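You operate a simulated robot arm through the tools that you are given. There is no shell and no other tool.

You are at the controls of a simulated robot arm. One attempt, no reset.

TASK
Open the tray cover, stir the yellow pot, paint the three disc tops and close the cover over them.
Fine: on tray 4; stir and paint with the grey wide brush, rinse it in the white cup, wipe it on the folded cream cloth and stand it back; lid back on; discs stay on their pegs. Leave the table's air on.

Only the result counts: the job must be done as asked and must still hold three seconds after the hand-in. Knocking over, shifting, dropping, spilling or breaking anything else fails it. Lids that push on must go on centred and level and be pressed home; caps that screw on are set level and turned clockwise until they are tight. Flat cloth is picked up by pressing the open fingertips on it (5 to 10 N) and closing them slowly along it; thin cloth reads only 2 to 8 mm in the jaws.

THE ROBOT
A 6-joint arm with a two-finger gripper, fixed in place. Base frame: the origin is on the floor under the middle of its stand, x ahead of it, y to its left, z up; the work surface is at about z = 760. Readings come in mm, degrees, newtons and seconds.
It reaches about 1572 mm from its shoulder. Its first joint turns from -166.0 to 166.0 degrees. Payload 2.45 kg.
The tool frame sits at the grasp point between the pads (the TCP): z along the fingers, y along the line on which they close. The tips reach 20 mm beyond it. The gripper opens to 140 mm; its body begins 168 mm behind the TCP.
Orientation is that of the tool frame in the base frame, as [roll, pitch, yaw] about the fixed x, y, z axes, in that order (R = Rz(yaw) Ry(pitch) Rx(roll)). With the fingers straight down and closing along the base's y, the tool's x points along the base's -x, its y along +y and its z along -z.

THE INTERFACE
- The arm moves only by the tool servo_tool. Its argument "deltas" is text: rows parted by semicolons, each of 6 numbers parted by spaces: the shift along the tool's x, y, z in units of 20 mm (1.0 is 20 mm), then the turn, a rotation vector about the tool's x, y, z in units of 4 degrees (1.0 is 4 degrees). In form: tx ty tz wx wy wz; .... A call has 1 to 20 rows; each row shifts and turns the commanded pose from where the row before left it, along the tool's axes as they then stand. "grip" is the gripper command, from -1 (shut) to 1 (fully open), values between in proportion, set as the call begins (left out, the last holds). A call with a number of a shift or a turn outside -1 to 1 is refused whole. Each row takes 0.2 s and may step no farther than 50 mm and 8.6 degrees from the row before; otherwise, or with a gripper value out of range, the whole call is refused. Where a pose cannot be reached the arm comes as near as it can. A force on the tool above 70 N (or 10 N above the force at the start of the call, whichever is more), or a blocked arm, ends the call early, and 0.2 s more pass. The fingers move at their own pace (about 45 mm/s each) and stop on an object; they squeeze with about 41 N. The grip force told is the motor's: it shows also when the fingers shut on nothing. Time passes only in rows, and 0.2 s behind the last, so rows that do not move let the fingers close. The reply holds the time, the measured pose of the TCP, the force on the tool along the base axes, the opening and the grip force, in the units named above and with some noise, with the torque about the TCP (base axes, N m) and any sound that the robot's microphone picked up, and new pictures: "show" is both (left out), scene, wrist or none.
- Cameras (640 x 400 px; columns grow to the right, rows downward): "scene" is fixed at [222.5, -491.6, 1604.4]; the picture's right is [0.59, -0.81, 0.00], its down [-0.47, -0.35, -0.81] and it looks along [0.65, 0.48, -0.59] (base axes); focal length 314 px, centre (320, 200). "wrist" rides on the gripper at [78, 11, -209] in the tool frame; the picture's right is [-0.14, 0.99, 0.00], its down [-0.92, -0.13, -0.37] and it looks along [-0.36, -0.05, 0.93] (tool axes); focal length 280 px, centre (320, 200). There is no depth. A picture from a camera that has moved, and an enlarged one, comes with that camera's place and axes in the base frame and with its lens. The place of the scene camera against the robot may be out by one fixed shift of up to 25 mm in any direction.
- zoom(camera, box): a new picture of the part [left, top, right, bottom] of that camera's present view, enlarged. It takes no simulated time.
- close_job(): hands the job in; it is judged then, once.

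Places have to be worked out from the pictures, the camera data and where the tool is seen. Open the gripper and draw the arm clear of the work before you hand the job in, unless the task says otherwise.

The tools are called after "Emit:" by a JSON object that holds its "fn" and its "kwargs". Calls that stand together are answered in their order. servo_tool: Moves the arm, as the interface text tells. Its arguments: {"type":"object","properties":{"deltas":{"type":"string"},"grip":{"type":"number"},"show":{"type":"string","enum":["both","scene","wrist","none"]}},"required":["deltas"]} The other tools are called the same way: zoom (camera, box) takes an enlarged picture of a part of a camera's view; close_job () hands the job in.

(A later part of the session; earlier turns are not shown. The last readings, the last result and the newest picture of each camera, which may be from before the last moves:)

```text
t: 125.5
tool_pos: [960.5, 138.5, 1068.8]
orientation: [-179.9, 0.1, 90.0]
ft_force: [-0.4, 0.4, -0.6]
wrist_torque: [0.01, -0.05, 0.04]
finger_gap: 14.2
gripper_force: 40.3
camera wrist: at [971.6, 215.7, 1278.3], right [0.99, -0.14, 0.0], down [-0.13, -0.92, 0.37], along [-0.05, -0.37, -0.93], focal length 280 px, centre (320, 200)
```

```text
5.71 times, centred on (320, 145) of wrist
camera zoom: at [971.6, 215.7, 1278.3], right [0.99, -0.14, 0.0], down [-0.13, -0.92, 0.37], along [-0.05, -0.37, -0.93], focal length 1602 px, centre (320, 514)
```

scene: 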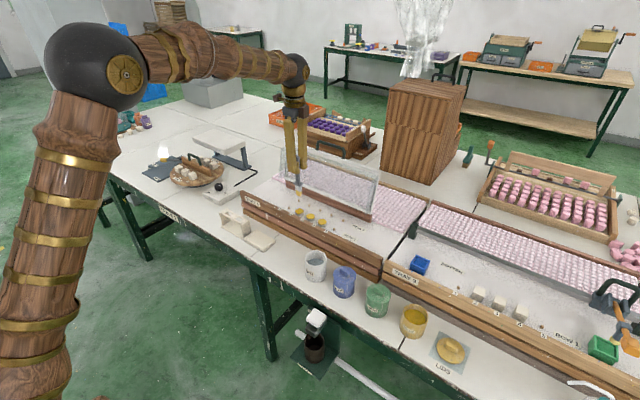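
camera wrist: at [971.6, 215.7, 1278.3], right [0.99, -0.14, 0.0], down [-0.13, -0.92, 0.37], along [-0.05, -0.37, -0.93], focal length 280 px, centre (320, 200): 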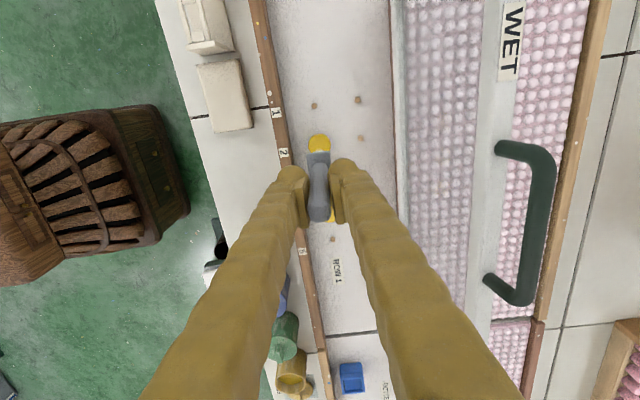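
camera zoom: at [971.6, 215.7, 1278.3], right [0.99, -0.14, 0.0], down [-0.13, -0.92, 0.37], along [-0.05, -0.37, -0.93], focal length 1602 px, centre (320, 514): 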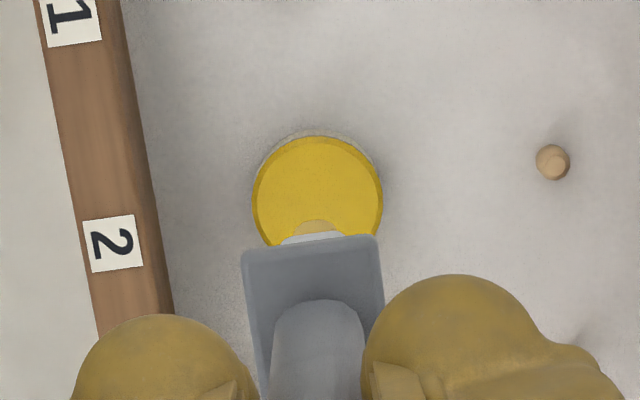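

All three tops are fully covered. Next I carry the brush to the white rinse cup, stopping slightly beyond it so the camera sees the cup.

Emit:
{"fn": "servo_tool", "kwargs": {"deltas": "-0.95 -0.6 0 0 0 0;-0.98 -0.62 0 0 0 0;-0.98 -0.62 0 0 0 0;-0.98 -0.62 0 0 0 0;-0.98 -0.62 0 0 0 0;-0.98 -0.62 0 0 0 0;-0.98 -0.62 0 0 0 0;-0.98 -0.62 0 0 0 0;-0.98 -0.62 0 0 0 0;-0.98 -0.62 0 0 0 0;-0.98 -0.62 0 0 0 0;-0.98 -0.62 0 0 0 0;0 0 0 0 0 0;0 0 0 0 0 0", "show": "wrist"}}

Emit:
{"fn": "zoom", "kwargs": {"camera": "wrist", "box": [240, 40, 420, 220]}}

```text
t: 128.5
tool_pos: [812.3, -93.0, 1070.6]
orientation: [-179.9, 0.0, 90.1]
ft_force: [1.0, -0.3, -0.8]
wrist_torque: [0.0, -0.02, 0.01]
finger_gap: 14.4
gripper_force: 40.6
camera wrist: at [823.4, -17.4, 1279.3], right [0.99, -0.14, 0.0], down [-0.13, -0.92, 0.37], along [-0.05, -0.37, -0.93], focal length 280 px, centre (320, 200)
```

wrist: 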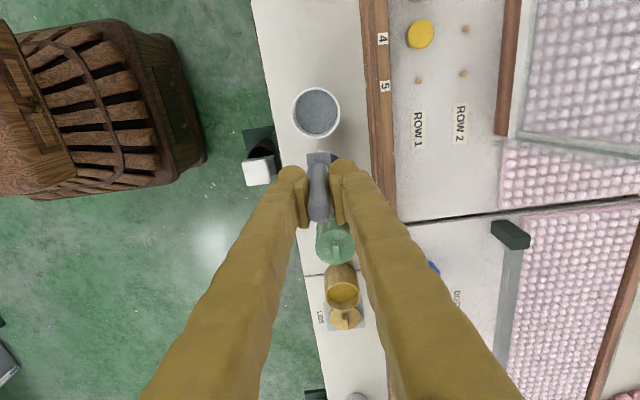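

```text
2.22 times, centred on (330, 130) of wrist
camera zoom: at [823.4, -17.4, 1279.3], right [0.99, -0.14, 0.0], down [-0.13, -0.92, 0.37], along [-0.05, -0.37, -0.93], focal length 623 px, centre (298, 356)
```

zoom: 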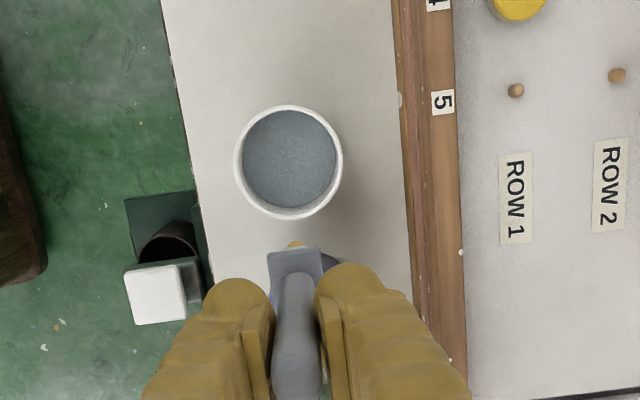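

Cup center is (812, −48.5), rim about 80 mm across. I move over it and lower the bristles into the water.

Emit:
{"fn": "servo_tool", "kwargs": {"deltas": "0.74 0 0 0 0 0;0.74 0 0 0 0 0;0.72 0 0 0 0 0;0 0 0 0 0 0;0 0 0.8 0 0 0;0 0 0.8 0 0 0;0 0 0.8 0 0 0;0 0 0.8 0 0 0;0 0 0.8 0 0 0;0 0 0.8 0 0 0;0 0 0.8 0 0 0;0 0 0.7 0 0 0;0 0 0.6 0 0 0;0 0 0.5 0 0 0;0 0 0 0 0 0", "show": "both"}}

Emit:
{"fn": "zoom", "kwargs": {"camera": "scene", "box": [280, 210, 360, 300]}}

Emit:
{"fn": "zoom", "kwargs": {"camera": "wrist", "box": [240, 80, 420, 260]}}

```text
t: 131.7
tool_pos: [811.4, -51.6, 922.5]
orientation: [179.9, 0.1, 90.1]
ft_force: [-0.3, 0.4, -1.3]
wrist_torque: [-0.01, -0.02, 0.0]
finger_gap: 14.2
gripper_force: 40.6
camera wrist: at [822.3, 24.7, 1130.8], right [0.99, -0.14, 0.0], down [-0.13, -0.92, 0.37], along [-0.05, -0.37, -0.93], focal length 280 px, centre (320, 200)
```

scene: 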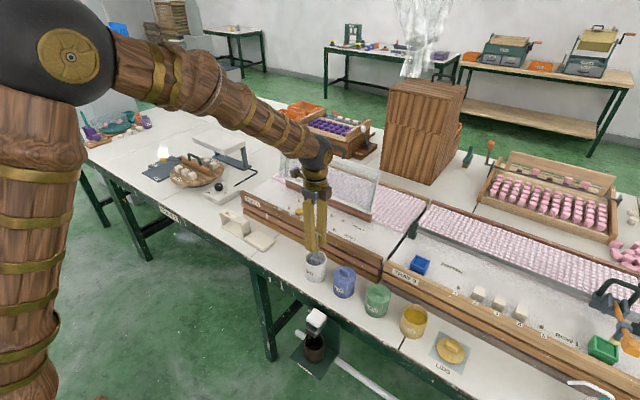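
wrist: 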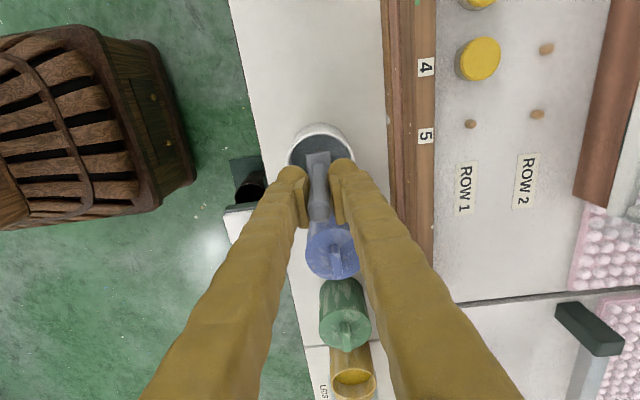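

```text
4.44 times, centred on (320, 255) of scene
camera zoom: at [222.5, -491.6, 1604.4], right [0.59, -0.81, 0.0], down [-0.47, -0.35, -0.81], along [0.65, 0.48, -0.59], focal length 1397 px, centre (320, -44)
```

zoom: 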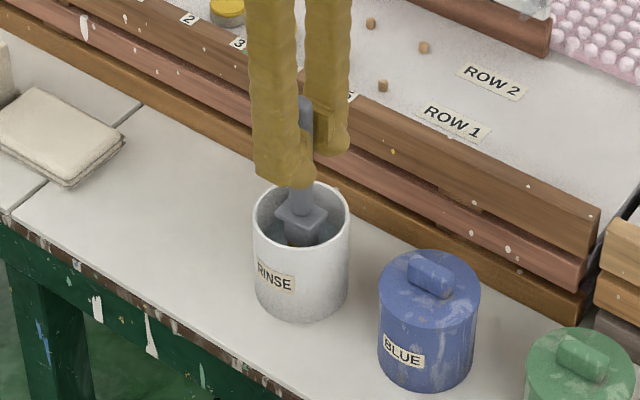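

```text
2.22 times, centred on (330, 170) of wrist
camera zoom: at [822.3, 24.7, 1130.8], right [0.99, -0.14, 0.0], down [-0.13, -0.92, 0.37], along [-0.05, -0.37, -0.93], focal length 623 px, centre (298, 267)
```

zoom: 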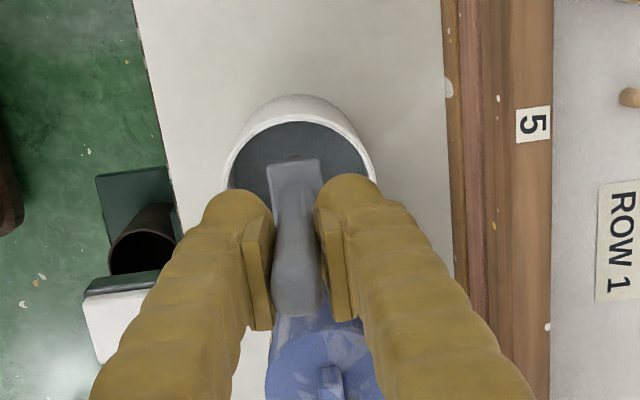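

The bristles are in the water. I go 8 mm deeper and swirl in 9 mm circles.

Emit:
{"fn": "servo_tool", "kwargs": {"deltas": "0.1 0 0.4 0 0 0;0.45 0 0 0 0 0;-0.0603 0.225 0 0 0 0;-0.1647 0.1647 0 0 0 0;-0.225 0.0603 0 0 0 0;-0.225 -0.0603 0 0 0 0;-0.1647 -0.1647 0 0 0 0;-0.0603 -0.225 0 0 0 0;0.0603 -0.225 0 0 0 0;0.1647 -0.1647 0 0 0 0;0.225 -0.0603 0 0 0 0;0.225 0.0603 0 0 0 0;0.1647 0.1647 0 0 0 0;0.0603 0.225 0 0 0 0", "show": "none"}}

Emit:
{"fn": "servo_tool", "kwargs": {"deltas": "-0.0603 0.225 0 0 0 0;-0.1647 0.1647 0 0 0 0;-0.225 0.0603 0 0 0 0;-0.225 -0.0603 0 0 0 0;-0.1647 -0.1647 0 0 0 0;-0.0603 -0.225 0 0 0 0;0.0603 -0.225 0 0 0 0;0.1647 -0.1647 0 0 0 0;0.225 -0.0603 0 0 0 0;0.225 0.0603 0 0 0 0;0.1647 0.1647 0 0 0 0;0.0603 0.225 0 0 0 0;-0.225 0.05 0 0 0 0;-0.225 -0.05 0 0 0 0;0 0 0 0 0 0", "show": "both"}}

Emit:
{"fn": "zoom", "kwargs": {"camera": "scene", "box": [280, 210, 360, 300]}}

Emit:
{"fn": "zoom", "kwargs": {"camera": "wrist", "box": [240, 80, 420, 260]}}

```text
t: 134.7
tool_pos: [812.4, -39.9, 913.9]
orientation: [179.9, 0.0, 90.0]
ft_force: [0.5, -0.3, -0.7]
wrist_torque: [-0.02, 0.0, 0.01]
finger_gap: 14.3
gripper_force: 40.7
```

```text
t: 137.9
tool_pos: [811.3, -47.8, 914.2]
orientation: [180.0, -0.1, 90.0]
ft_force: [0.2, 0.9, -0.3]
wrist_torque: [0.02, -0.03, 0.04]
finger_gap: 14.4
gripper_force: 40.2
camera wrist: at [822.7, 28.1, 1123.2], right [0.99, -0.14, 0.0], down [-0.13, -0.92, 0.37], along [-0.05, -0.37, -0.93], focal length 280 px, centre (320, 200)
```

scene: 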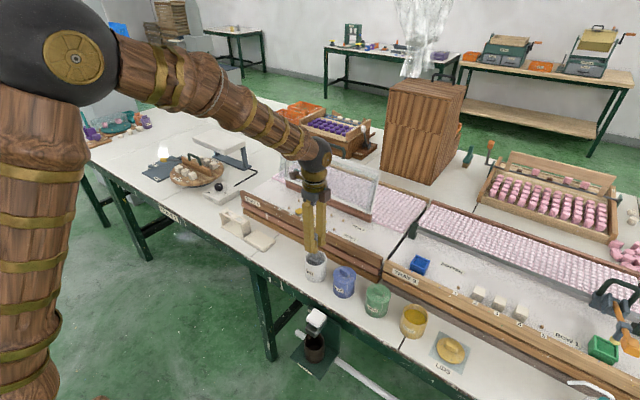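
wrist: 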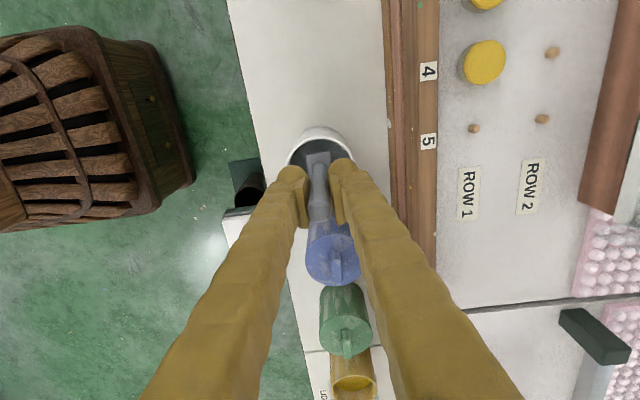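

```text
4.44 times, centred on (320, 255) of scene
camera zoom: at [222.5, -491.6, 1604.4], right [0.59, -0.81, 0.0], down [-0.47, -0.35, -0.81], along [0.65, 0.48, -0.59], focal length 1397 px, centre (320, -44)
```

zoom: 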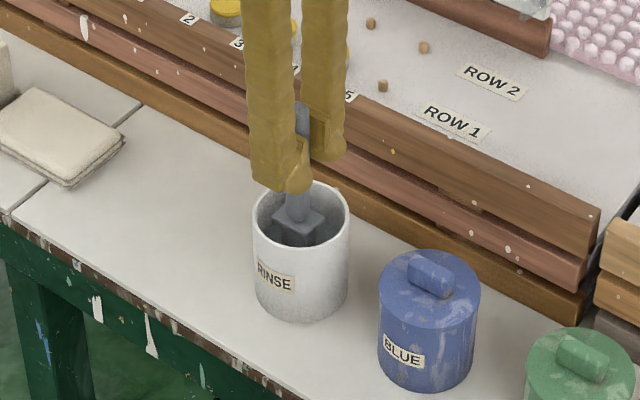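

```text
2.22 times, centred on (330, 170) of wrist
camera zoom: at [822.7, 28.1, 1123.2], right [0.99, -0.14, 0.0], down [-0.13, -0.92, 0.37], along [-0.05, -0.37, -0.93], focal length 623 px, centre (298, 267)
```

zoom: 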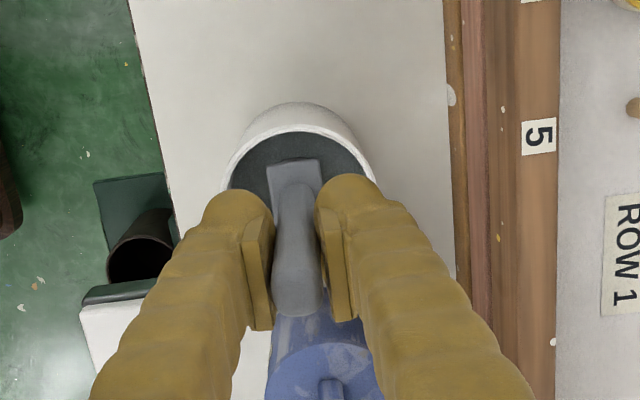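

I swirl one more time, then lift slowly and look at the bristles.

Emit:
{"fn": "servo_tool", "kwargs": {"deltas": "0.4 0 0 0 0 0;-0.0536 0.2 0 0 0 0;-0.1464 0.1464 0 0 0 0;-0.2 0.0536 0 0 0 0;-0.2 -0.0536 0 0 0 0;-0.1464 -0.1464 0 0 0 0;-0.0536 -0.2 0 0 0 0;0.0536 -0.2 0 0 0 0;0.1464 -0.1464 0 0 0 0;0.2 -0.0536 0 0 0 0;0.2 0.0536 0 0 0 0;0.1464 0.1464 0 0 0 0;0.0536 0.2 0 0 0 0;-0.2 0 0 0 0 0;-0.2 0 0 0 0 0;0 0 0 0 0 0", "show": "none"}}

Emit:
{"fn": "servo_tool", "kwargs": {"deltas": "0 0 -0.3 0 0 0;0 0 -0.3 0 0 0;0 0 -0.3 0 0 0;0 0 -0.3 0 0 0;0 0 -0.3 0 0 0;0 0 -0.4 0 0 0;0 0 -0.5 0 0 0;0 0 -0.5 0 0 0;0 0 -0.5 0 0 0;0 0 -0.5 0 0 0;0 0 -0.5 0 0 0;0 0 0 0 0 0;0 0 0 0 0 0;0 0 0 0 0 0;0 0 0 0 0 0;0 0 0 0 0 0;0 0 0 0 0 0", "show": "scene"}}

Emit:
{"fn": "zoom", "kwargs": {"camera": "scene", "box": [280, 210, 360, 300]}}

```text
t: 141.3
tool_pos: [812.5, -50.4, 914.2]
orientation: [-179.9, 0.0, 90.0]
ft_force: [-0.4, -1.2, -1.6]
wrist_torque: [-0.01, 0.02, -0.05]
finger_gap: 14.2
gripper_force: 40.7
```

```text
t: 144.9
tool_pos: [811.8, -49.0, 1002.2]
orientation: [-180.0, 0.0, 90.0]
ft_force: [0.2, 0.6, -0.2]
wrist_torque: [0.02, 0.04, 0.01]
finger_gap: 14.2
gripper_force: 40.6
```

scene: 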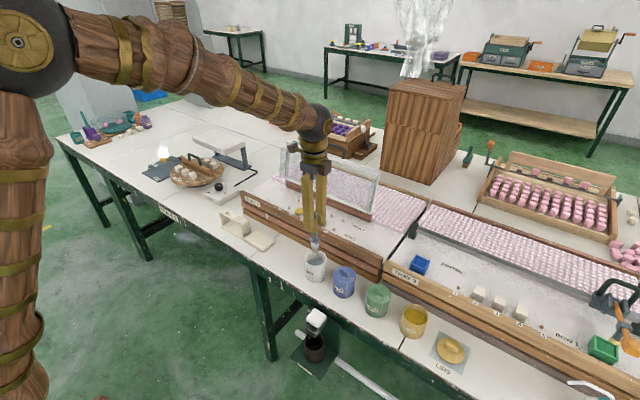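

```text
4.44 times, centred on (320, 255) of scene
camera zoom: at [222.5, -491.6, 1604.4], right [0.59, -0.81, 0.0], down [-0.47, -0.35, -0.81], along [0.65, 0.48, -0.59], focal length 1397 px, centre (320, -44)
```

zoom: 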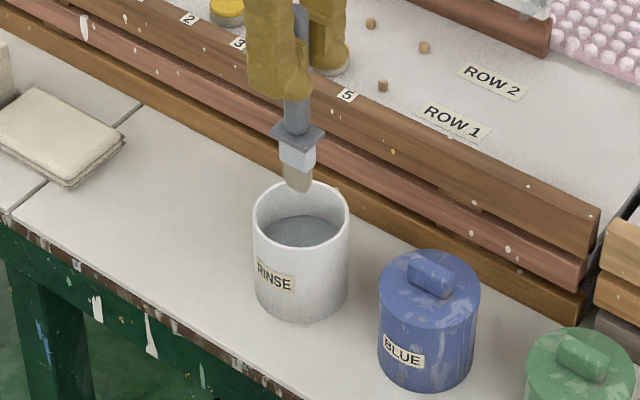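

The bristles are clean now. I move over to the cloth (center about (813, 228)).

Emit:
{"fn": "servo_tool", "kwargs": {"deltas": "0.98 0.003 0 0 0 0;0.98 0.003 0 0 0 0;0.98 0.003 0 0 0 0;0.98 0.003 0 0 0 0;0.98 0.003 0 0 0 0;0.98 0.003 0 0 0 0;0.98 0.003 0 0 0 0;0.98 0.003 0 0 0 0;0.98 0.003 0 0 0 0;0.98 0.003 0 0 0 0;0.98 0.003 0 0 0 0;0.98 0.003 0 0 0 0;0.98 0.003 0 0 0 0;0.98 0.003 0 0 0 0;0 0 0 0 0 0;0 0 1 0 0 0;0 0 1 0 0 0;0 0 0 0 0 0", "show": "both"}}

Emit:
{"fn": "zoom", "kwargs": {"camera": "wrist", "box": [240, 80, 420, 260]}}

Emit:
{"fn": "zoom", "kwargs": {"camera": "scene", "box": [210, 180, 300, 260]}}

```text
t: 148.7
tool_pos: [812.6, 227.3, 962.9]
orientation: [-180.0, 0.0, 90.0]
ft_force: [0.5, 0.8, 0.2]
wrist_torque: [-0.01, -0.01, 0.0]
finger_gap: 14.3
gripper_force: 40.6
camera wrist: at [823.2, 303.5, 1171.8], right [0.99, -0.14, 0.0], down [-0.13, -0.92, 0.37], along [-0.05, -0.37, -0.93], focal length 280 px, centre (320, 200)
```

scene: 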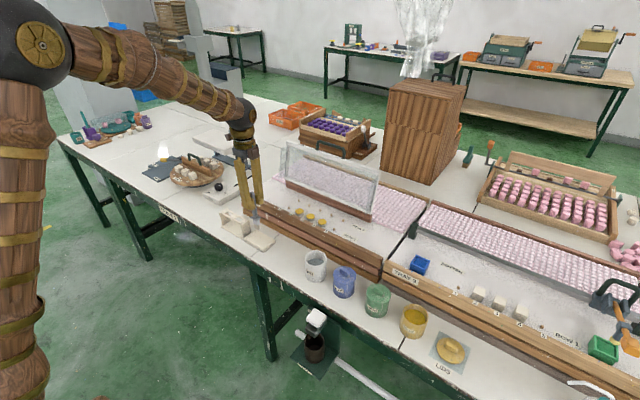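
wrist: 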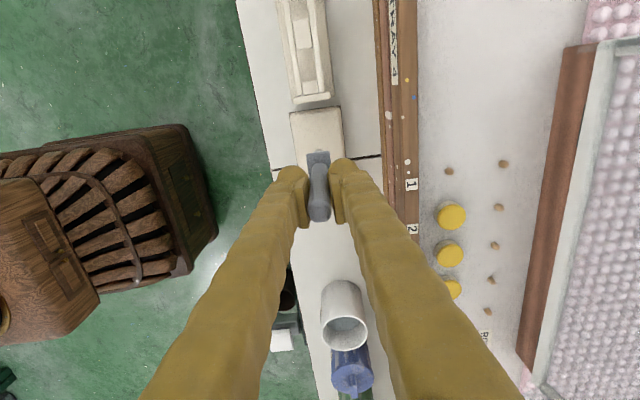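

```text
2.22 times, centred on (330, 170) of wrist
camera zoom: at [823.2, 303.5, 1171.8], right [0.99, -0.14, 0.0], down [-0.13, -0.92, 0.37], along [-0.05, -0.37, -0.93], focal length 623 px, centre (298, 267)
```

zoom: 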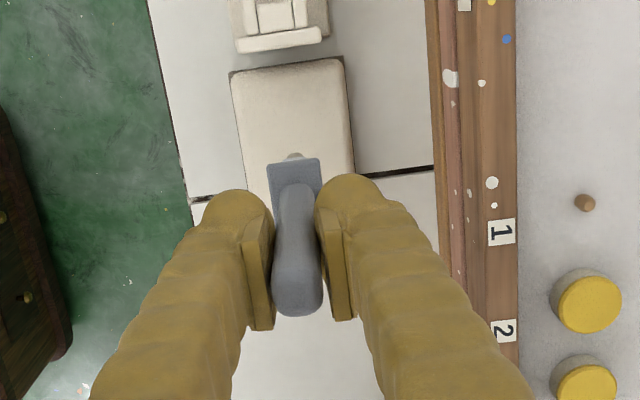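

```text
5.00 times, centred on (255, 220) of scene
camera zoom: at [222.5, -491.6, 1604.4], right [0.59, -0.81, 0.0], down [-0.47, -0.35, -0.81], along [0.65, 0.48, -0.59], focal length 1572 px, centre (645, 100)
```

zoom: 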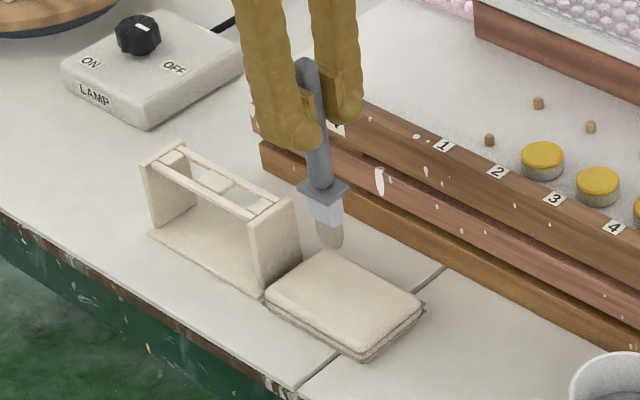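

The brush is over the cloth center. I descend to near contact, then feel for it.

Emit:
{"fn": "servo_tool", "kwargs": {"deltas": "0 0 0.5 0 0 0;0 0 0.5 0 0 0;0 0 0.5 0 0 0;0 0 0.25 0 0 0;0 0 0 0 0 0", "show": "none"}}

Emit:
{"fn": "servo_tool", "kwargs": {"deltas": "0 0 0.1 0 0 0;0 0 0.1 0 0 0;0 0 0 0 0 0", "show": "scene"}}

Emit:
{"fn": "zoom", "kwargs": {"camera": "scene", "box": [210, 180, 300, 260]}}

```text
t: 149.9
tool_pos: [811.2, 226.3, 926.4]
orientation: [179.9, 0.0, 90.0]
ft_force: [-0.9, 0.5, -0.4]
wrist_torque: [-0.02, -0.01, 0.02]
finger_gap: 14.4
gripper_force: 40.5
```

```text
t: 150.7
tool_pos: [812.8, 226.1, 922.9]
orientation: [-180.0, 0.0, 90.0]
ft_force: [0.5, 0.3, 0.0]
wrist_torque: [0.0, 0.01, 0.02]
finger_gap: 14.2
gripper_force: 40.6
```

scene: 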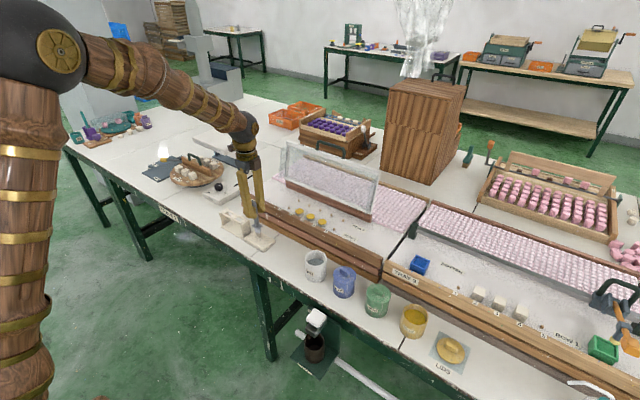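

```text
5.00 times, centred on (255, 220) of scene
camera zoom: at [222.5, -491.6, 1604.4], right [0.59, -0.81, 0.0], down [-0.47, -0.35, -0.81], along [0.65, 0.48, -0.59], focal length 1572 px, centre (645, 100)
```

zoom: 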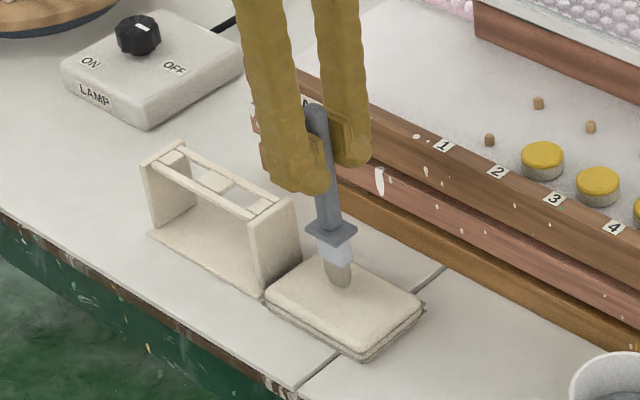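

About 12 mm to go. I continue down in steps.

Emit:
{"fn": "servo_tool", "kwargs": {"deltas": "0 0 0.2 0 0 0;0 0 0.2 0 0 0;0 0 0 0 0 0", "show": "none"}}

Emit:
{"fn": "servo_tool", "kwargs": {"deltas": "0 0 0.1 0 0 0;0 0 0.05 0 0 0;0 0 0 0 0 0", "show": "none"}}

```text
t: 151.5
tool_pos: [814.2, 226.2, 914.9]
orientation: [179.9, 0.0, 90.0]
ft_force: [0.5, 0.4, -0.3]
wrist_torque: [0.02, 0.0, -0.02]
finger_gap: 14.3
gripper_force: 40.5
```

```text
t: 152.3
tool_pos: [815.1, 224.5, 913.5]
orientation: [179.9, 0.0, 90.0]
ft_force: [-0.6, -1.1, 12.7]
wrist_torque: [-0.08, -0.03, 0.03]
finger_gap: 14.4
gripper_force: 41.0
```

Contact at 12.7 N. I ease up to about 4–5 N and wipe with short strokes.

Emit:
{"fn": "servo_tool", "kwargs": {"deltas": "0 0 -0.075 0 0 0;0 0.25 0 0 0 0;0 0.25 0 0 0 0;0 -0.25 0 0 0 0;0 -0.25 0 0 0 0;0 -0.25 0 0 0 0;0 -0.25 0 0 0 0;0 0.25 0 0 0 0;0 0.25 0 0 0 0;0 0 0 0 0 0", "show": "both"}}

Emit:
{"fn": "zoom", "kwargs": {"camera": "scene", "box": [210, 180, 300, 260]}}

```text
t: 154.5
tool_pos: [814.7, 226.0, 914.5]
orientation: [180.0, 0.1, 89.9]
ft_force: [0.1, -0.5, 2.6]
wrist_torque: [0.02, 0.0, -0.02]
finger_gap: 14.3
gripper_force: 40.7
camera wrist: at [824.7, 303.1, 1123.1], right [0.99, -0.14, 0.0], down [-0.13, -0.92, 0.37], along [-0.05, -0.37, -0.93], focal length 280 px, centre (320, 200)
```

scene: 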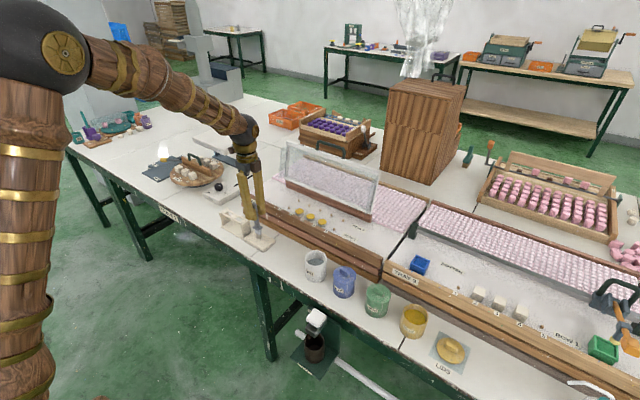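
wrist: 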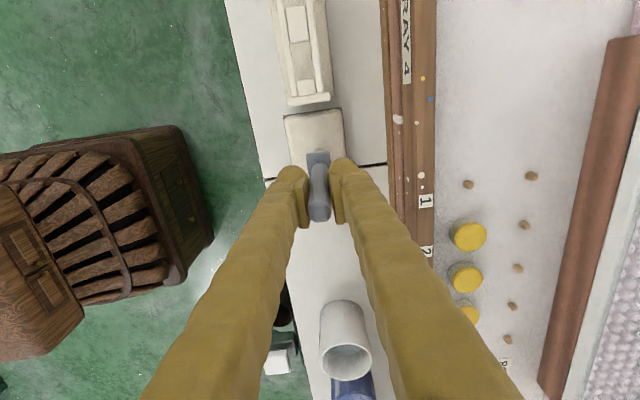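

```text
5.00 times, centred on (255, 220) of scene
camera zoom: at [222.5, -491.6, 1604.4], right [0.59, -0.81, 0.0], down [-0.47, -0.35, -0.81], along [0.65, 0.48, -0.59], focal length 1572 px, centre (645, 100)
```

zoom: 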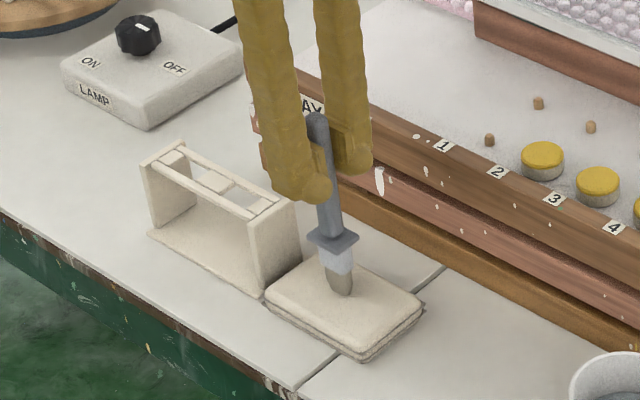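

The cloth hasn't shifted. I wipe with a few more strokes along both directions with slightly more pressure.

Emit:
{"fn": "servo_tool", "kwargs": {"deltas": "0 0 0.04 0 0 0;0.4 0 0 0 0 0;0.4 0 0 0 0 0;-0.4 0 0 0 0 0;-0.4 0 0 0 0 0;-0.4 0 0 0 0 0;-0.4 0 0 0 0 0;0.4 0 0 0 0 0;0.4 0 0 0 0 0;0 0.3 0 0 0 0;0 0.3 0 0 0 0;0 -0.3 0 0 0 0;0 -0.3 0 0 0 0;0 -0.3 0 0 0 0;0 -0.3 0 0 0 0;0 0.3 0 0 0 0;0 0.3 0 0 0 0;0 0 0 0 0 0", "show": "none"}}

Emit:
{"fn": "servo_tool", "kwargs": {"deltas": "0 0 -0.3 0 0 0;0 0 -0.5 0 0 0;0 0 -0.8 0 0 0;0 0 -0.8 0 0 0;0 0 0 0 0 0", "show": "both"}}

Emit:
{"fn": "zoom", "kwargs": {"camera": "scene", "box": [210, 180, 300, 260]}}

Emit:
{"fn": "zoom", "kwargs": {"camera": "wrist", "box": [240, 60, 420, 240]}}

```text
t: 158.3
tool_pos: [814.1, 227.4, 913.2]
orientation: [179.9, 0.0, 89.9]
ft_force: [-1.1, 0.0, 0.7]
wrist_torque: [0.01, 0.06, -0.04]
finger_gap: 14.2
gripper_force: 40.8
```

```text
t: 159.5
tool_pos: [812.9, 222.4, 960.7]
orientation: [-179.9, 0.0, 90.0]
ft_force: [-0.5, -0.8, -0.9]
wrist_torque: [0.01, 0.03, 0.01]
finger_gap: 14.3
gripper_force: 41.1
camera wrist: at [824.1, 300.6, 1169.6], right [0.99, -0.14, 0.0], down [-0.13, -0.92, 0.37], along [-0.05, -0.37, -0.93], focal length 280 px, centre (320, 200)
```

scene: 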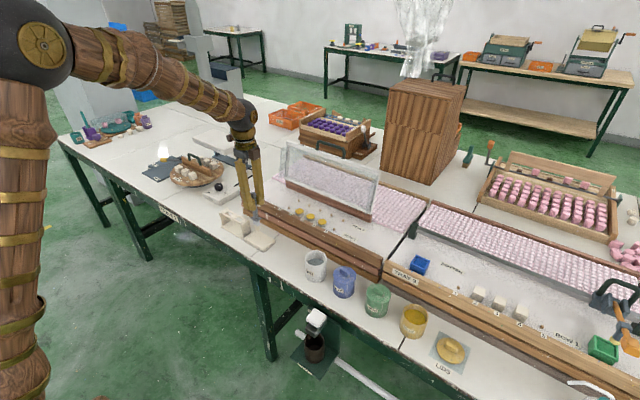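
wrist: 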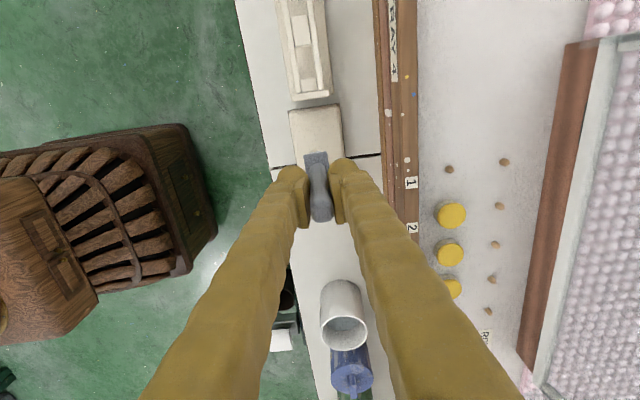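

```text
5.00 times, centred on (255, 220) of scene
camera zoom: at [222.5, -491.6, 1604.4], right [0.59, -0.81, 0.0], down [-0.47, -0.35, -0.81], along [0.65, 0.48, -0.59], focal length 1572 px, centre (645, 100)
```

zoom: 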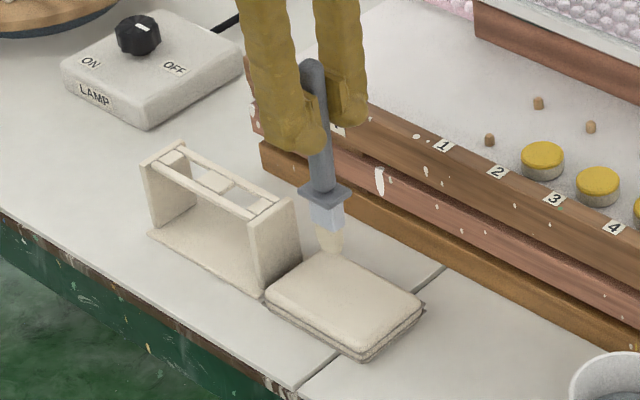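

```text
2.22 times, centred on (330, 150) of wrist
camera zoom: at [824.1, 300.6, 1169.6], right [0.99, -0.14, 0.0], down [-0.13, -0.92, 0.37], along [-0.05, -0.37, -0.93], focal length 623 px, centre (298, 311)
```

zoom: 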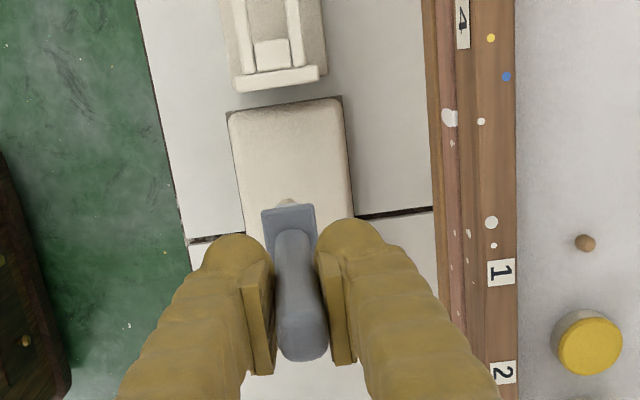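

The bristles are clean and dry and the cloth is in place. But the brush has tilted slightly in the grip during the x strokes, so I measure that before putting it back.

Emit:
{"fn": "servo_tool", "kwargs": {"deltas": "0 0 -0.5 0 0 0;0 0 -0.5 0 0 0;0 0 0 0 0 0;0 0 0 0 0 0;0 0 0 0 0 0", "show": "wrist"}}

Emit:
{"fn": "zoom", "kwargs": {"camera": "wrist", "box": [270, 120, 370, 240]}}

Emit:
{"fn": "zoom", "kwargs": {"camera": "scene", "box": [240, 165, 300, 235]}}

```text
t: 160.7
tool_pos: [813.0, 223.5, 980.4]
orientation: [179.9, 0.0, 90.0]
ft_force: [-0.4, -1.0, -1.1]
wrist_torque: [0.01, 0.03, 0.0]
finger_gap: 14.6
gripper_force: 40.6
camera wrist: at [823.9, 300.7, 1189.3], right [0.99, -0.14, 0.0], down [-0.13, -0.92, 0.37], along [-0.05, -0.37, -0.93], focal length 280 px, centre (320, 200)
```

wrist: 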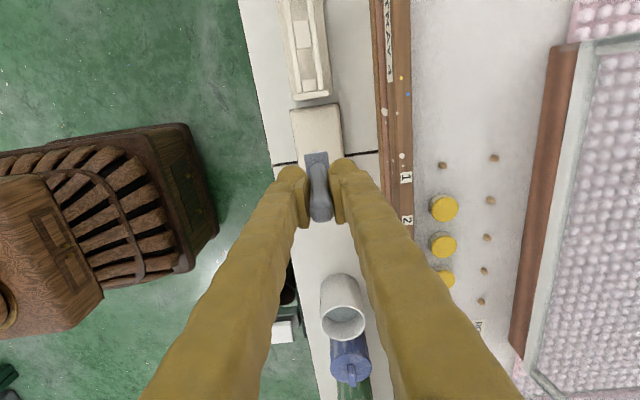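

```text
3.33 times, centred on (320, 180) of wrist
camera zoom: at [823.9, 300.7, 1189.3], right [0.99, -0.14, 0.0], down [-0.13, -0.92, 0.37], along [-0.05, -0.37, -0.93], focal length 935 px, centre (320, 267)
```

zoom: 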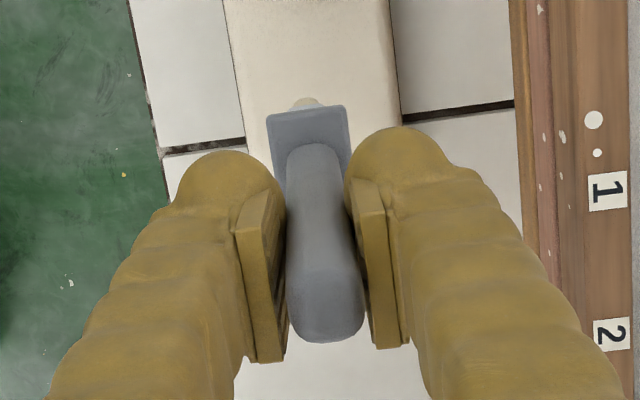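

```text
5.71 times, centred on (270, 200) of scene
camera zoom: at [222.5, -491.6, 1604.4], right [0.59, -0.81, 0.0], down [-0.47, -0.35, -0.81], along [0.65, 0.48, -0.59], focal length 1796 px, centre (606, 200)
```

zoom: 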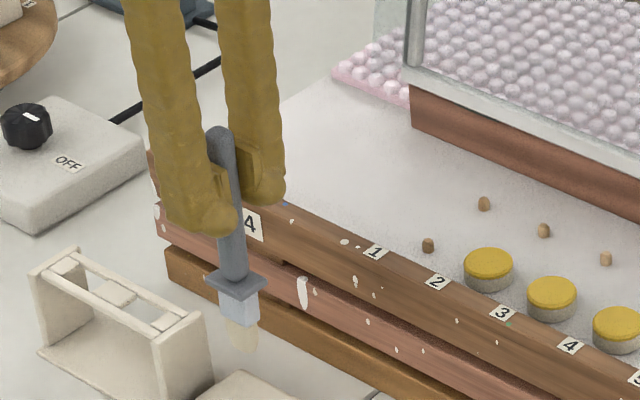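

The brush leans about 1.75° (tip toward +x). I compensate by tilting the tool the same amount the other way, raise, and move above the stand.

Emit:
{"fn": "servo_tool", "kwargs": {"deltas": "0 0 0 -0.44 0 0;0 0 -0.9 0 0 0;0 0 -0.9 0 0 0;0 0 -0.9 0 0 0;0 0 -0.9 0 0 0;0.92 0 0 0 0 0;0.92 0 0 0 0 0;0.92 0 0 0 0 0;0.92 0 0 0 0 0;0.92 0 0 0 0 0;0.92 0 0 0 0 0;0.92 0 0 0 0 0;0.92 0 0 0 0 0;0.92 0 0 0 0 0;0 0 0 0 0 0;0 0 0 0 0 0", "show": "both"}}

Emit:
{"fn": "zoom", "kwargs": {"camera": "wrist", "box": [240, 80, 420, 260]}}

Emit:
{"fn": "zoom", "kwargs": {"camera": "scene", "box": [200, 140, 280, 240]}}

```text
t: 164.1
tool_pos: [810.5, 391.3, 1048.0]
orientation: [178.3, 0.1, 90.0]
ft_force: [0.8, 0.5, 0.1]
wrist_torque: [0.0, 0.02, -0.01]
finger_gap: 14.5
gripper_force: 40.8
camera wrist: at [815.6, 468.1, 1258.1], right [0.99, -0.14, 0.03], down [-0.14, -0.92, 0.37], along [-0.02, -0.37, -0.93], focal length 280 px, centre (320, 200)
```

scene: 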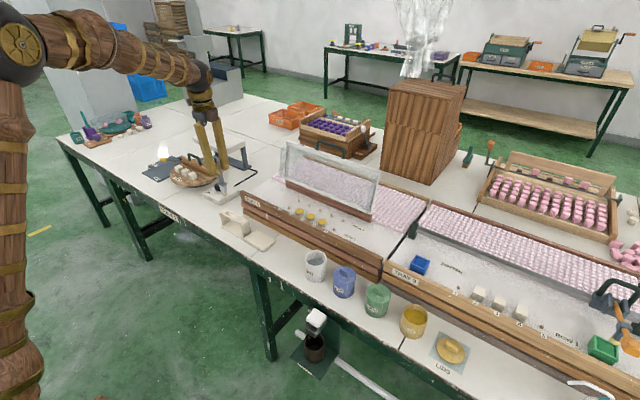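
wrist: 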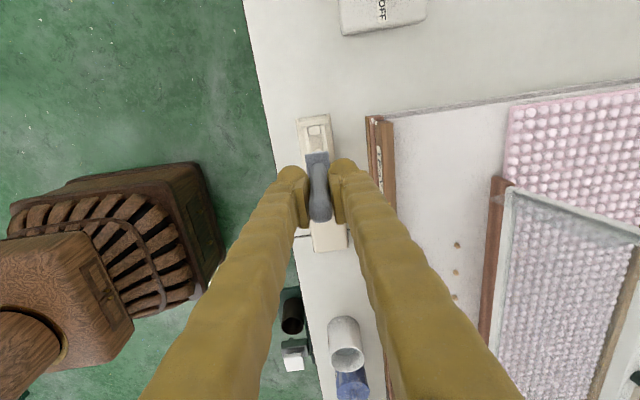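

```text
2.22 times, centred on (330, 170) of wrist
camera zoom: at [815.6, 468.1, 1258.1], right [0.99, -0.14, 0.03], down [-0.14, -0.92, 0.37], along [-0.02, -0.37, -0.93], focal length 623 px, centre (298, 267)
```

zoom: 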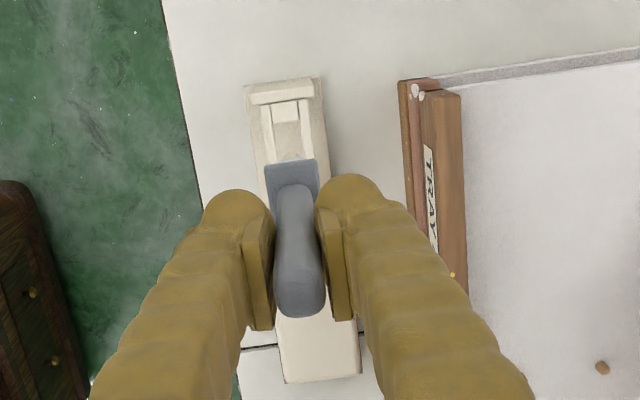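

```text
4.00 times, centred on (240, 190) of scene
camera zoom: at [222.5, -491.6, 1604.4], right [0.59, -0.81, 0.0], down [-0.47, -0.35, -0.81], along [0.65, 0.48, -0.59], focal length 1257 px, centre (640, 240)
```

zoom: 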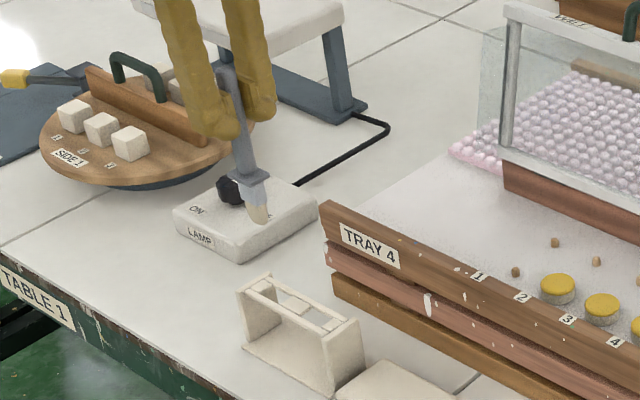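

I compare with the same zoom I took right after lifting the brush out.

Emit:
{"fn": "zoom", "kwargs": {"camera": "scene", "box": [200, 140, 260, 210]}}

```text
5.71 times, centred on (230, 175) of scene
camera zoom: at [222.5, -491.6, 1604.4], right [0.59, -0.81, 0.0], down [-0.47, -0.35, -0.81], along [0.65, 0.48, -0.59], focal length 1796 px, centre (834, 343)
```

zoom: 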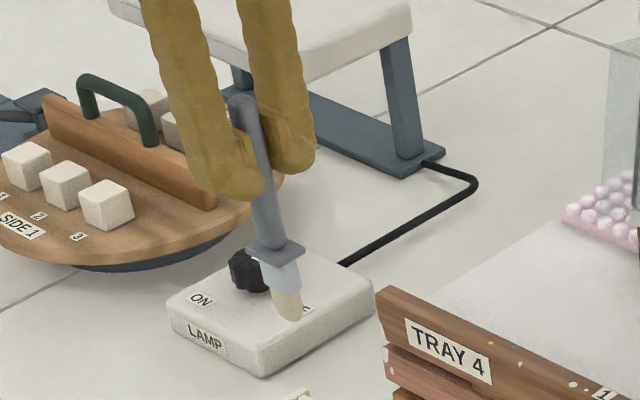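

The brush now hangs as it did after lifting, sitting about 4 mm higher in the grip. I correct x/y and descend to just above the slot to check alignment.

Emit:
{"fn": "servo_tool", "kwargs": {"deltas": "-0.12 0.07 0 0 0 0;0 -0.0223 0.73 0 0 0;0 -0.0223 0.73 0 0 0;0 -0.0223 0.73 0 0 0;0 -0.0223 0.73 0 0 0;0 -0.0223 0.73 0 0 0;0 0 0 0 0 0;0 0 0 0 0 0", "show": "both"}}

Emit:
{"fn": "zoom", "kwargs": {"camera": "scene", "box": [210, 160, 270, 240]}}

Emit:
{"fn": "zoom", "kwargs": {"camera": "wrist", "box": [270, 90, 370, 230]}}

```text
t: 165.9
tool_pos: [812.6, 389.1, 979.0]
orientation: [178.3, -0.1, 90.0]
ft_force: [-0.6, 0.4, 0.6]
wrist_torque: [0.0, 0.01, -0.02]
finger_gap: 14.2
gripper_force: 40.2
camera wrist: at [817.3, 465.5, 1187.9], right [0.99, -0.14, 0.03], down [-0.14, -0.92, 0.37], along [-0.02, -0.37, -0.93], focal length 280 px, centre (320, 200)
```

scene: 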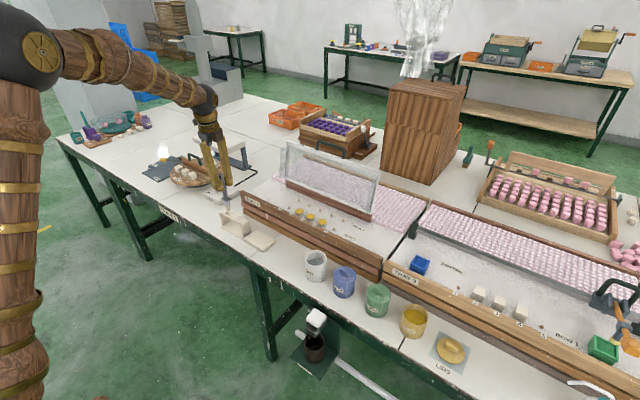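
wrist: 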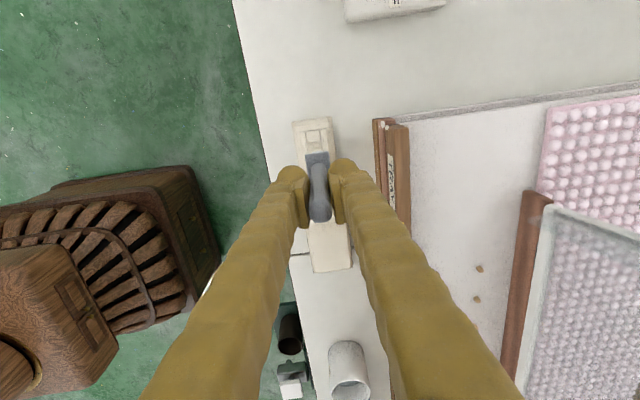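

```text
5.00 times, centred on (240, 200) of scene
camera zoom: at [222.5, -491.6, 1604.4], right [0.59, -0.81, 0.0], down [-0.47, -0.35, -0.81], along [0.65, 0.48, -0.59], focal length 1572 px, centre (720, 200)
```

zoom: 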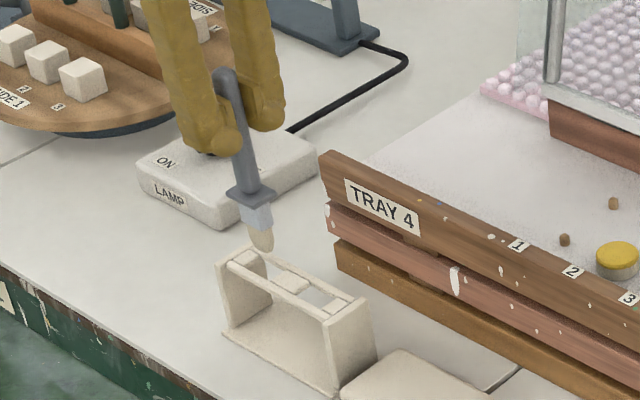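

```text
2.86 times, centred on (320, 160) of wrist
camera zoom: at [817.3, 465.5, 1187.9], right [0.99, -0.14, 0.03], down [-0.14, -0.92, 0.37], along [-0.02, -0.37, -0.93], focal length 801 px, centre (320, 314)
```

zoom: 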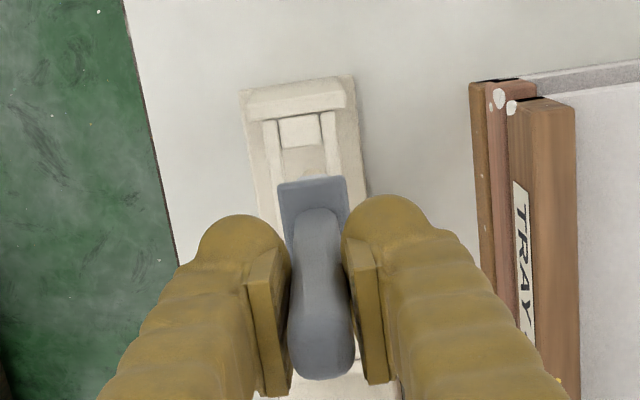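

The bristle tip lines up with the slot opening. I descend slowly into it, watching the force.

Emit:
{"fn": "servo_tool", "kwargs": {"deltas": "0 -0.03 0.4 0 0 0;0 -0.012 0.4 0 0 0;0 -0.012 0.4 0 0 0;0 -0.012 0.4 0 0 0;0 -0.012 0.4 0 0 0;0 0 0 0 0 0", "show": "both"}}

Emit:
{"fn": "zoom", "kwargs": {"camera": "scene", "box": [210, 160, 270, 240]}}

Emit:
{"fn": "zoom", "kwargs": {"camera": "wrist", "box": [270, 90, 370, 230]}}

```text
t: 167.3
tool_pos: [812.7, 388.5, 939.6]
orientation: [178.2, 0.0, 90.0]
ft_force: [-0.4, -0.3, 0.0]
wrist_torque: [-0.04, 0.01, 0.0]
finger_gap: 14.3
gripper_force: 40.2
camera wrist: at [817.7, 465.5, 1149.6], right [0.99, -0.14, 0.03], down [-0.14, -0.92, 0.36], along [-0.02, -0.37, -0.93], focal length 280 px, centre (320, 200)
```

scene: 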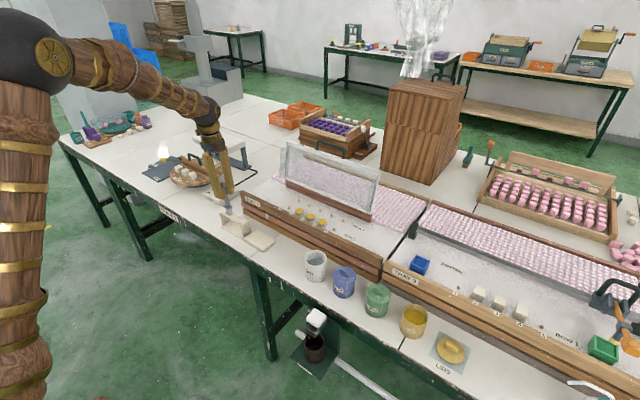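
wrist: 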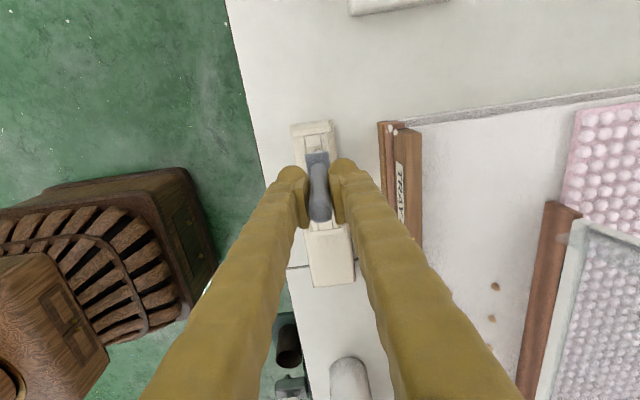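

```text
5.00 times, centred on (240, 200) of scene
camera zoom: at [222.5, -491.6, 1604.4], right [0.59, -0.81, 0.0], down [-0.47, -0.35, -0.81], along [0.65, 0.48, -0.59], focal length 1572 px, centre (720, 200)
```

zoom: 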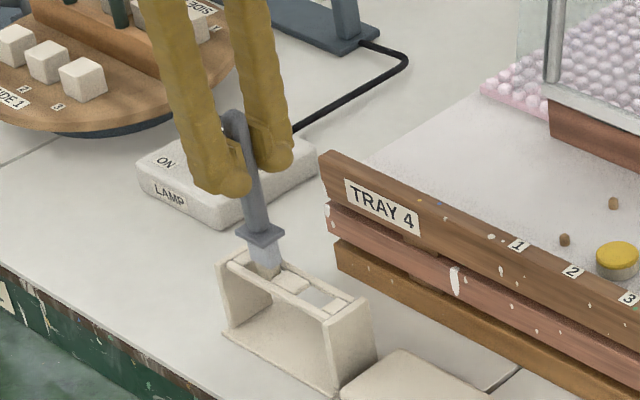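

```text
2.86 times, centred on (320, 160) of wrist
camera zoom: at [817.7, 465.5, 1149.6], right [0.99, -0.14, 0.03], down [-0.14, -0.92, 0.36], along [-0.02, -0.37, -0.93], focal length 801 px, centre (320, 314)
```

zoom: 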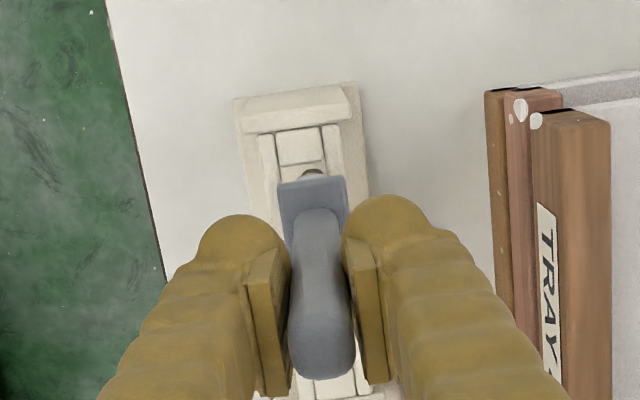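

The bristles are inside the slot with no side load. I continue down until the collar seats.

Emit:
{"fn": "servo_tool", "kwargs": {"deltas": "0 -0.012 0.4 0 0 0;0 -0.012 0.4 0 0 0;0 -0.009 0.3 0 0 0;0 0 0 0 0 0", "show": "none"}}

Emit:
{"fn": "servo_tool", "kwargs": {"deltas": "0 -0.003 0.1 0 0 0;0 -0.003 0.1 0 0 0;0 0 0 0 0 0", "show": "none"}}

```text
t: 168.3
tool_pos: [811.1, 389.2, 916.8]
orientation: [178.2, -0.1, 90.0]
ft_force: [-4.3, 2.9, 30.0]
wrist_torque: [0.19, 0.05, 0.03]
finger_gap: 14.4
gripper_force: 40.3
```

```text
t: 169.1
tool_pos: [812.8, 388.8, 914.6]
orientation: [178.3, -0.1, 90.0]
ft_force: [-3.5, 1.5, 30.2]
wrist_torque: [0.08, 0.05, 0.03]
finger_gap: 14.0
gripper_force: 40.6
```

It met 30 N earlier than expected, so I look at whether the collar is seated or caught.

Emit:
{"fn": "servo_tool", "kwargs": {"deltas": "0 0.003 -0.1 0 0 0;0 0.003 -0.1 0 0 0;0 0 0 0 0 0", "show": "both"}}

Emit:
{"fn": "zoom", "kwargs": {"camera": "scene", "box": [215, 185, 265, 235]}}

Emit:
{"fn": "zoom", "kwargs": {"camera": "wrist", "box": [270, 90, 370, 230]}}

```text
t: 169.9
tool_pos: [811.7, 388.4, 918.3]
orientation: [178.3, 0.0, 90.0]
ft_force: [0.2, -0.3, -0.5]
wrist_torque: [-0.03, 0.13, -0.02]
finger_gap: 14.3
gripper_force: 40.3
camera wrist: at [817.5, 465.7, 1127.0], right [0.99, -0.14, 0.03], down [-0.14, -0.92, 0.37], along [-0.02, -0.37, -0.93], focal length 280 px, centre (320, 200)
```

scene: 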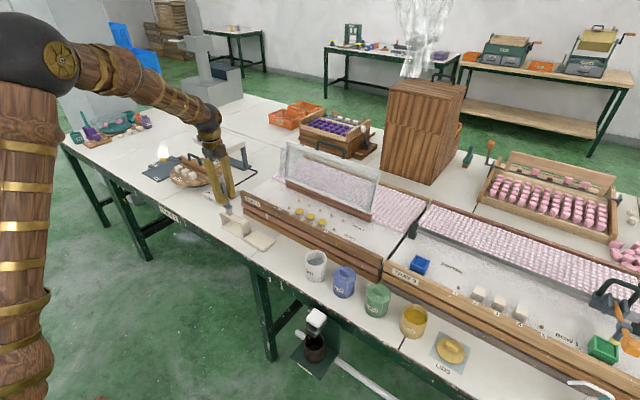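
wrist: 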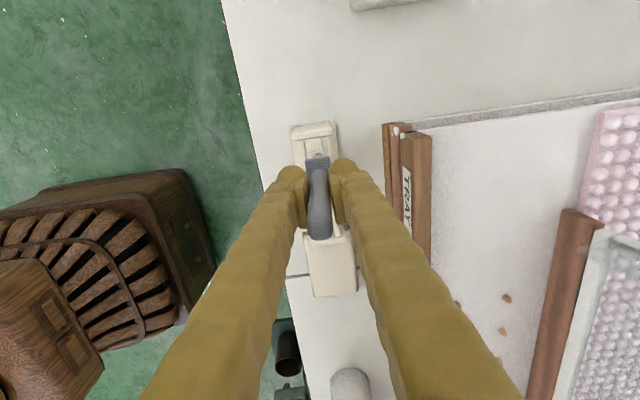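

```text
8.00 times, centred on (240, 210) of scene
camera zoom: at [222.5, -491.6, 1604.4], right [0.59, -0.81, 0.0], down [-0.47, -0.35, -0.81], along [0.65, 0.48, -0.59], focal length 2515 px, centre (960, 120)
```

zoom: 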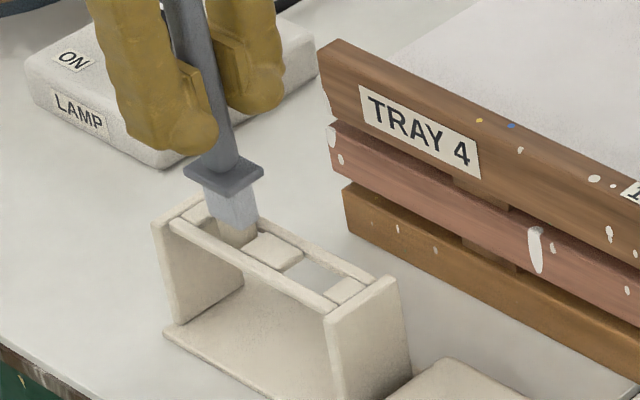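

```text
2.86 times, centred on (320, 160) of wrist
camera zoom: at [817.5, 465.7, 1127.0], right [0.99, -0.14, 0.03], down [-0.14, -0.92, 0.37], along [-0.02, -0.37, -0.93], focal length 801 px, centre (320, 314)
```

zoom: 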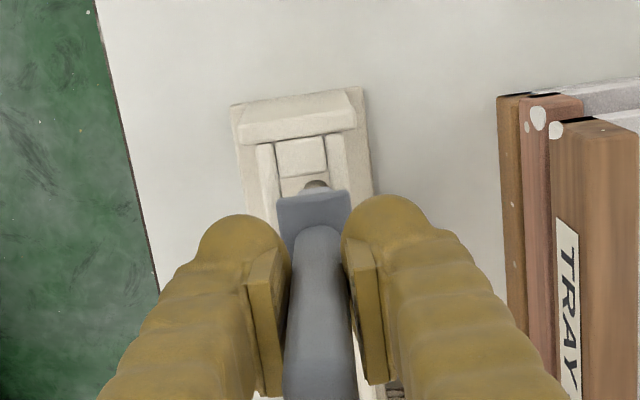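

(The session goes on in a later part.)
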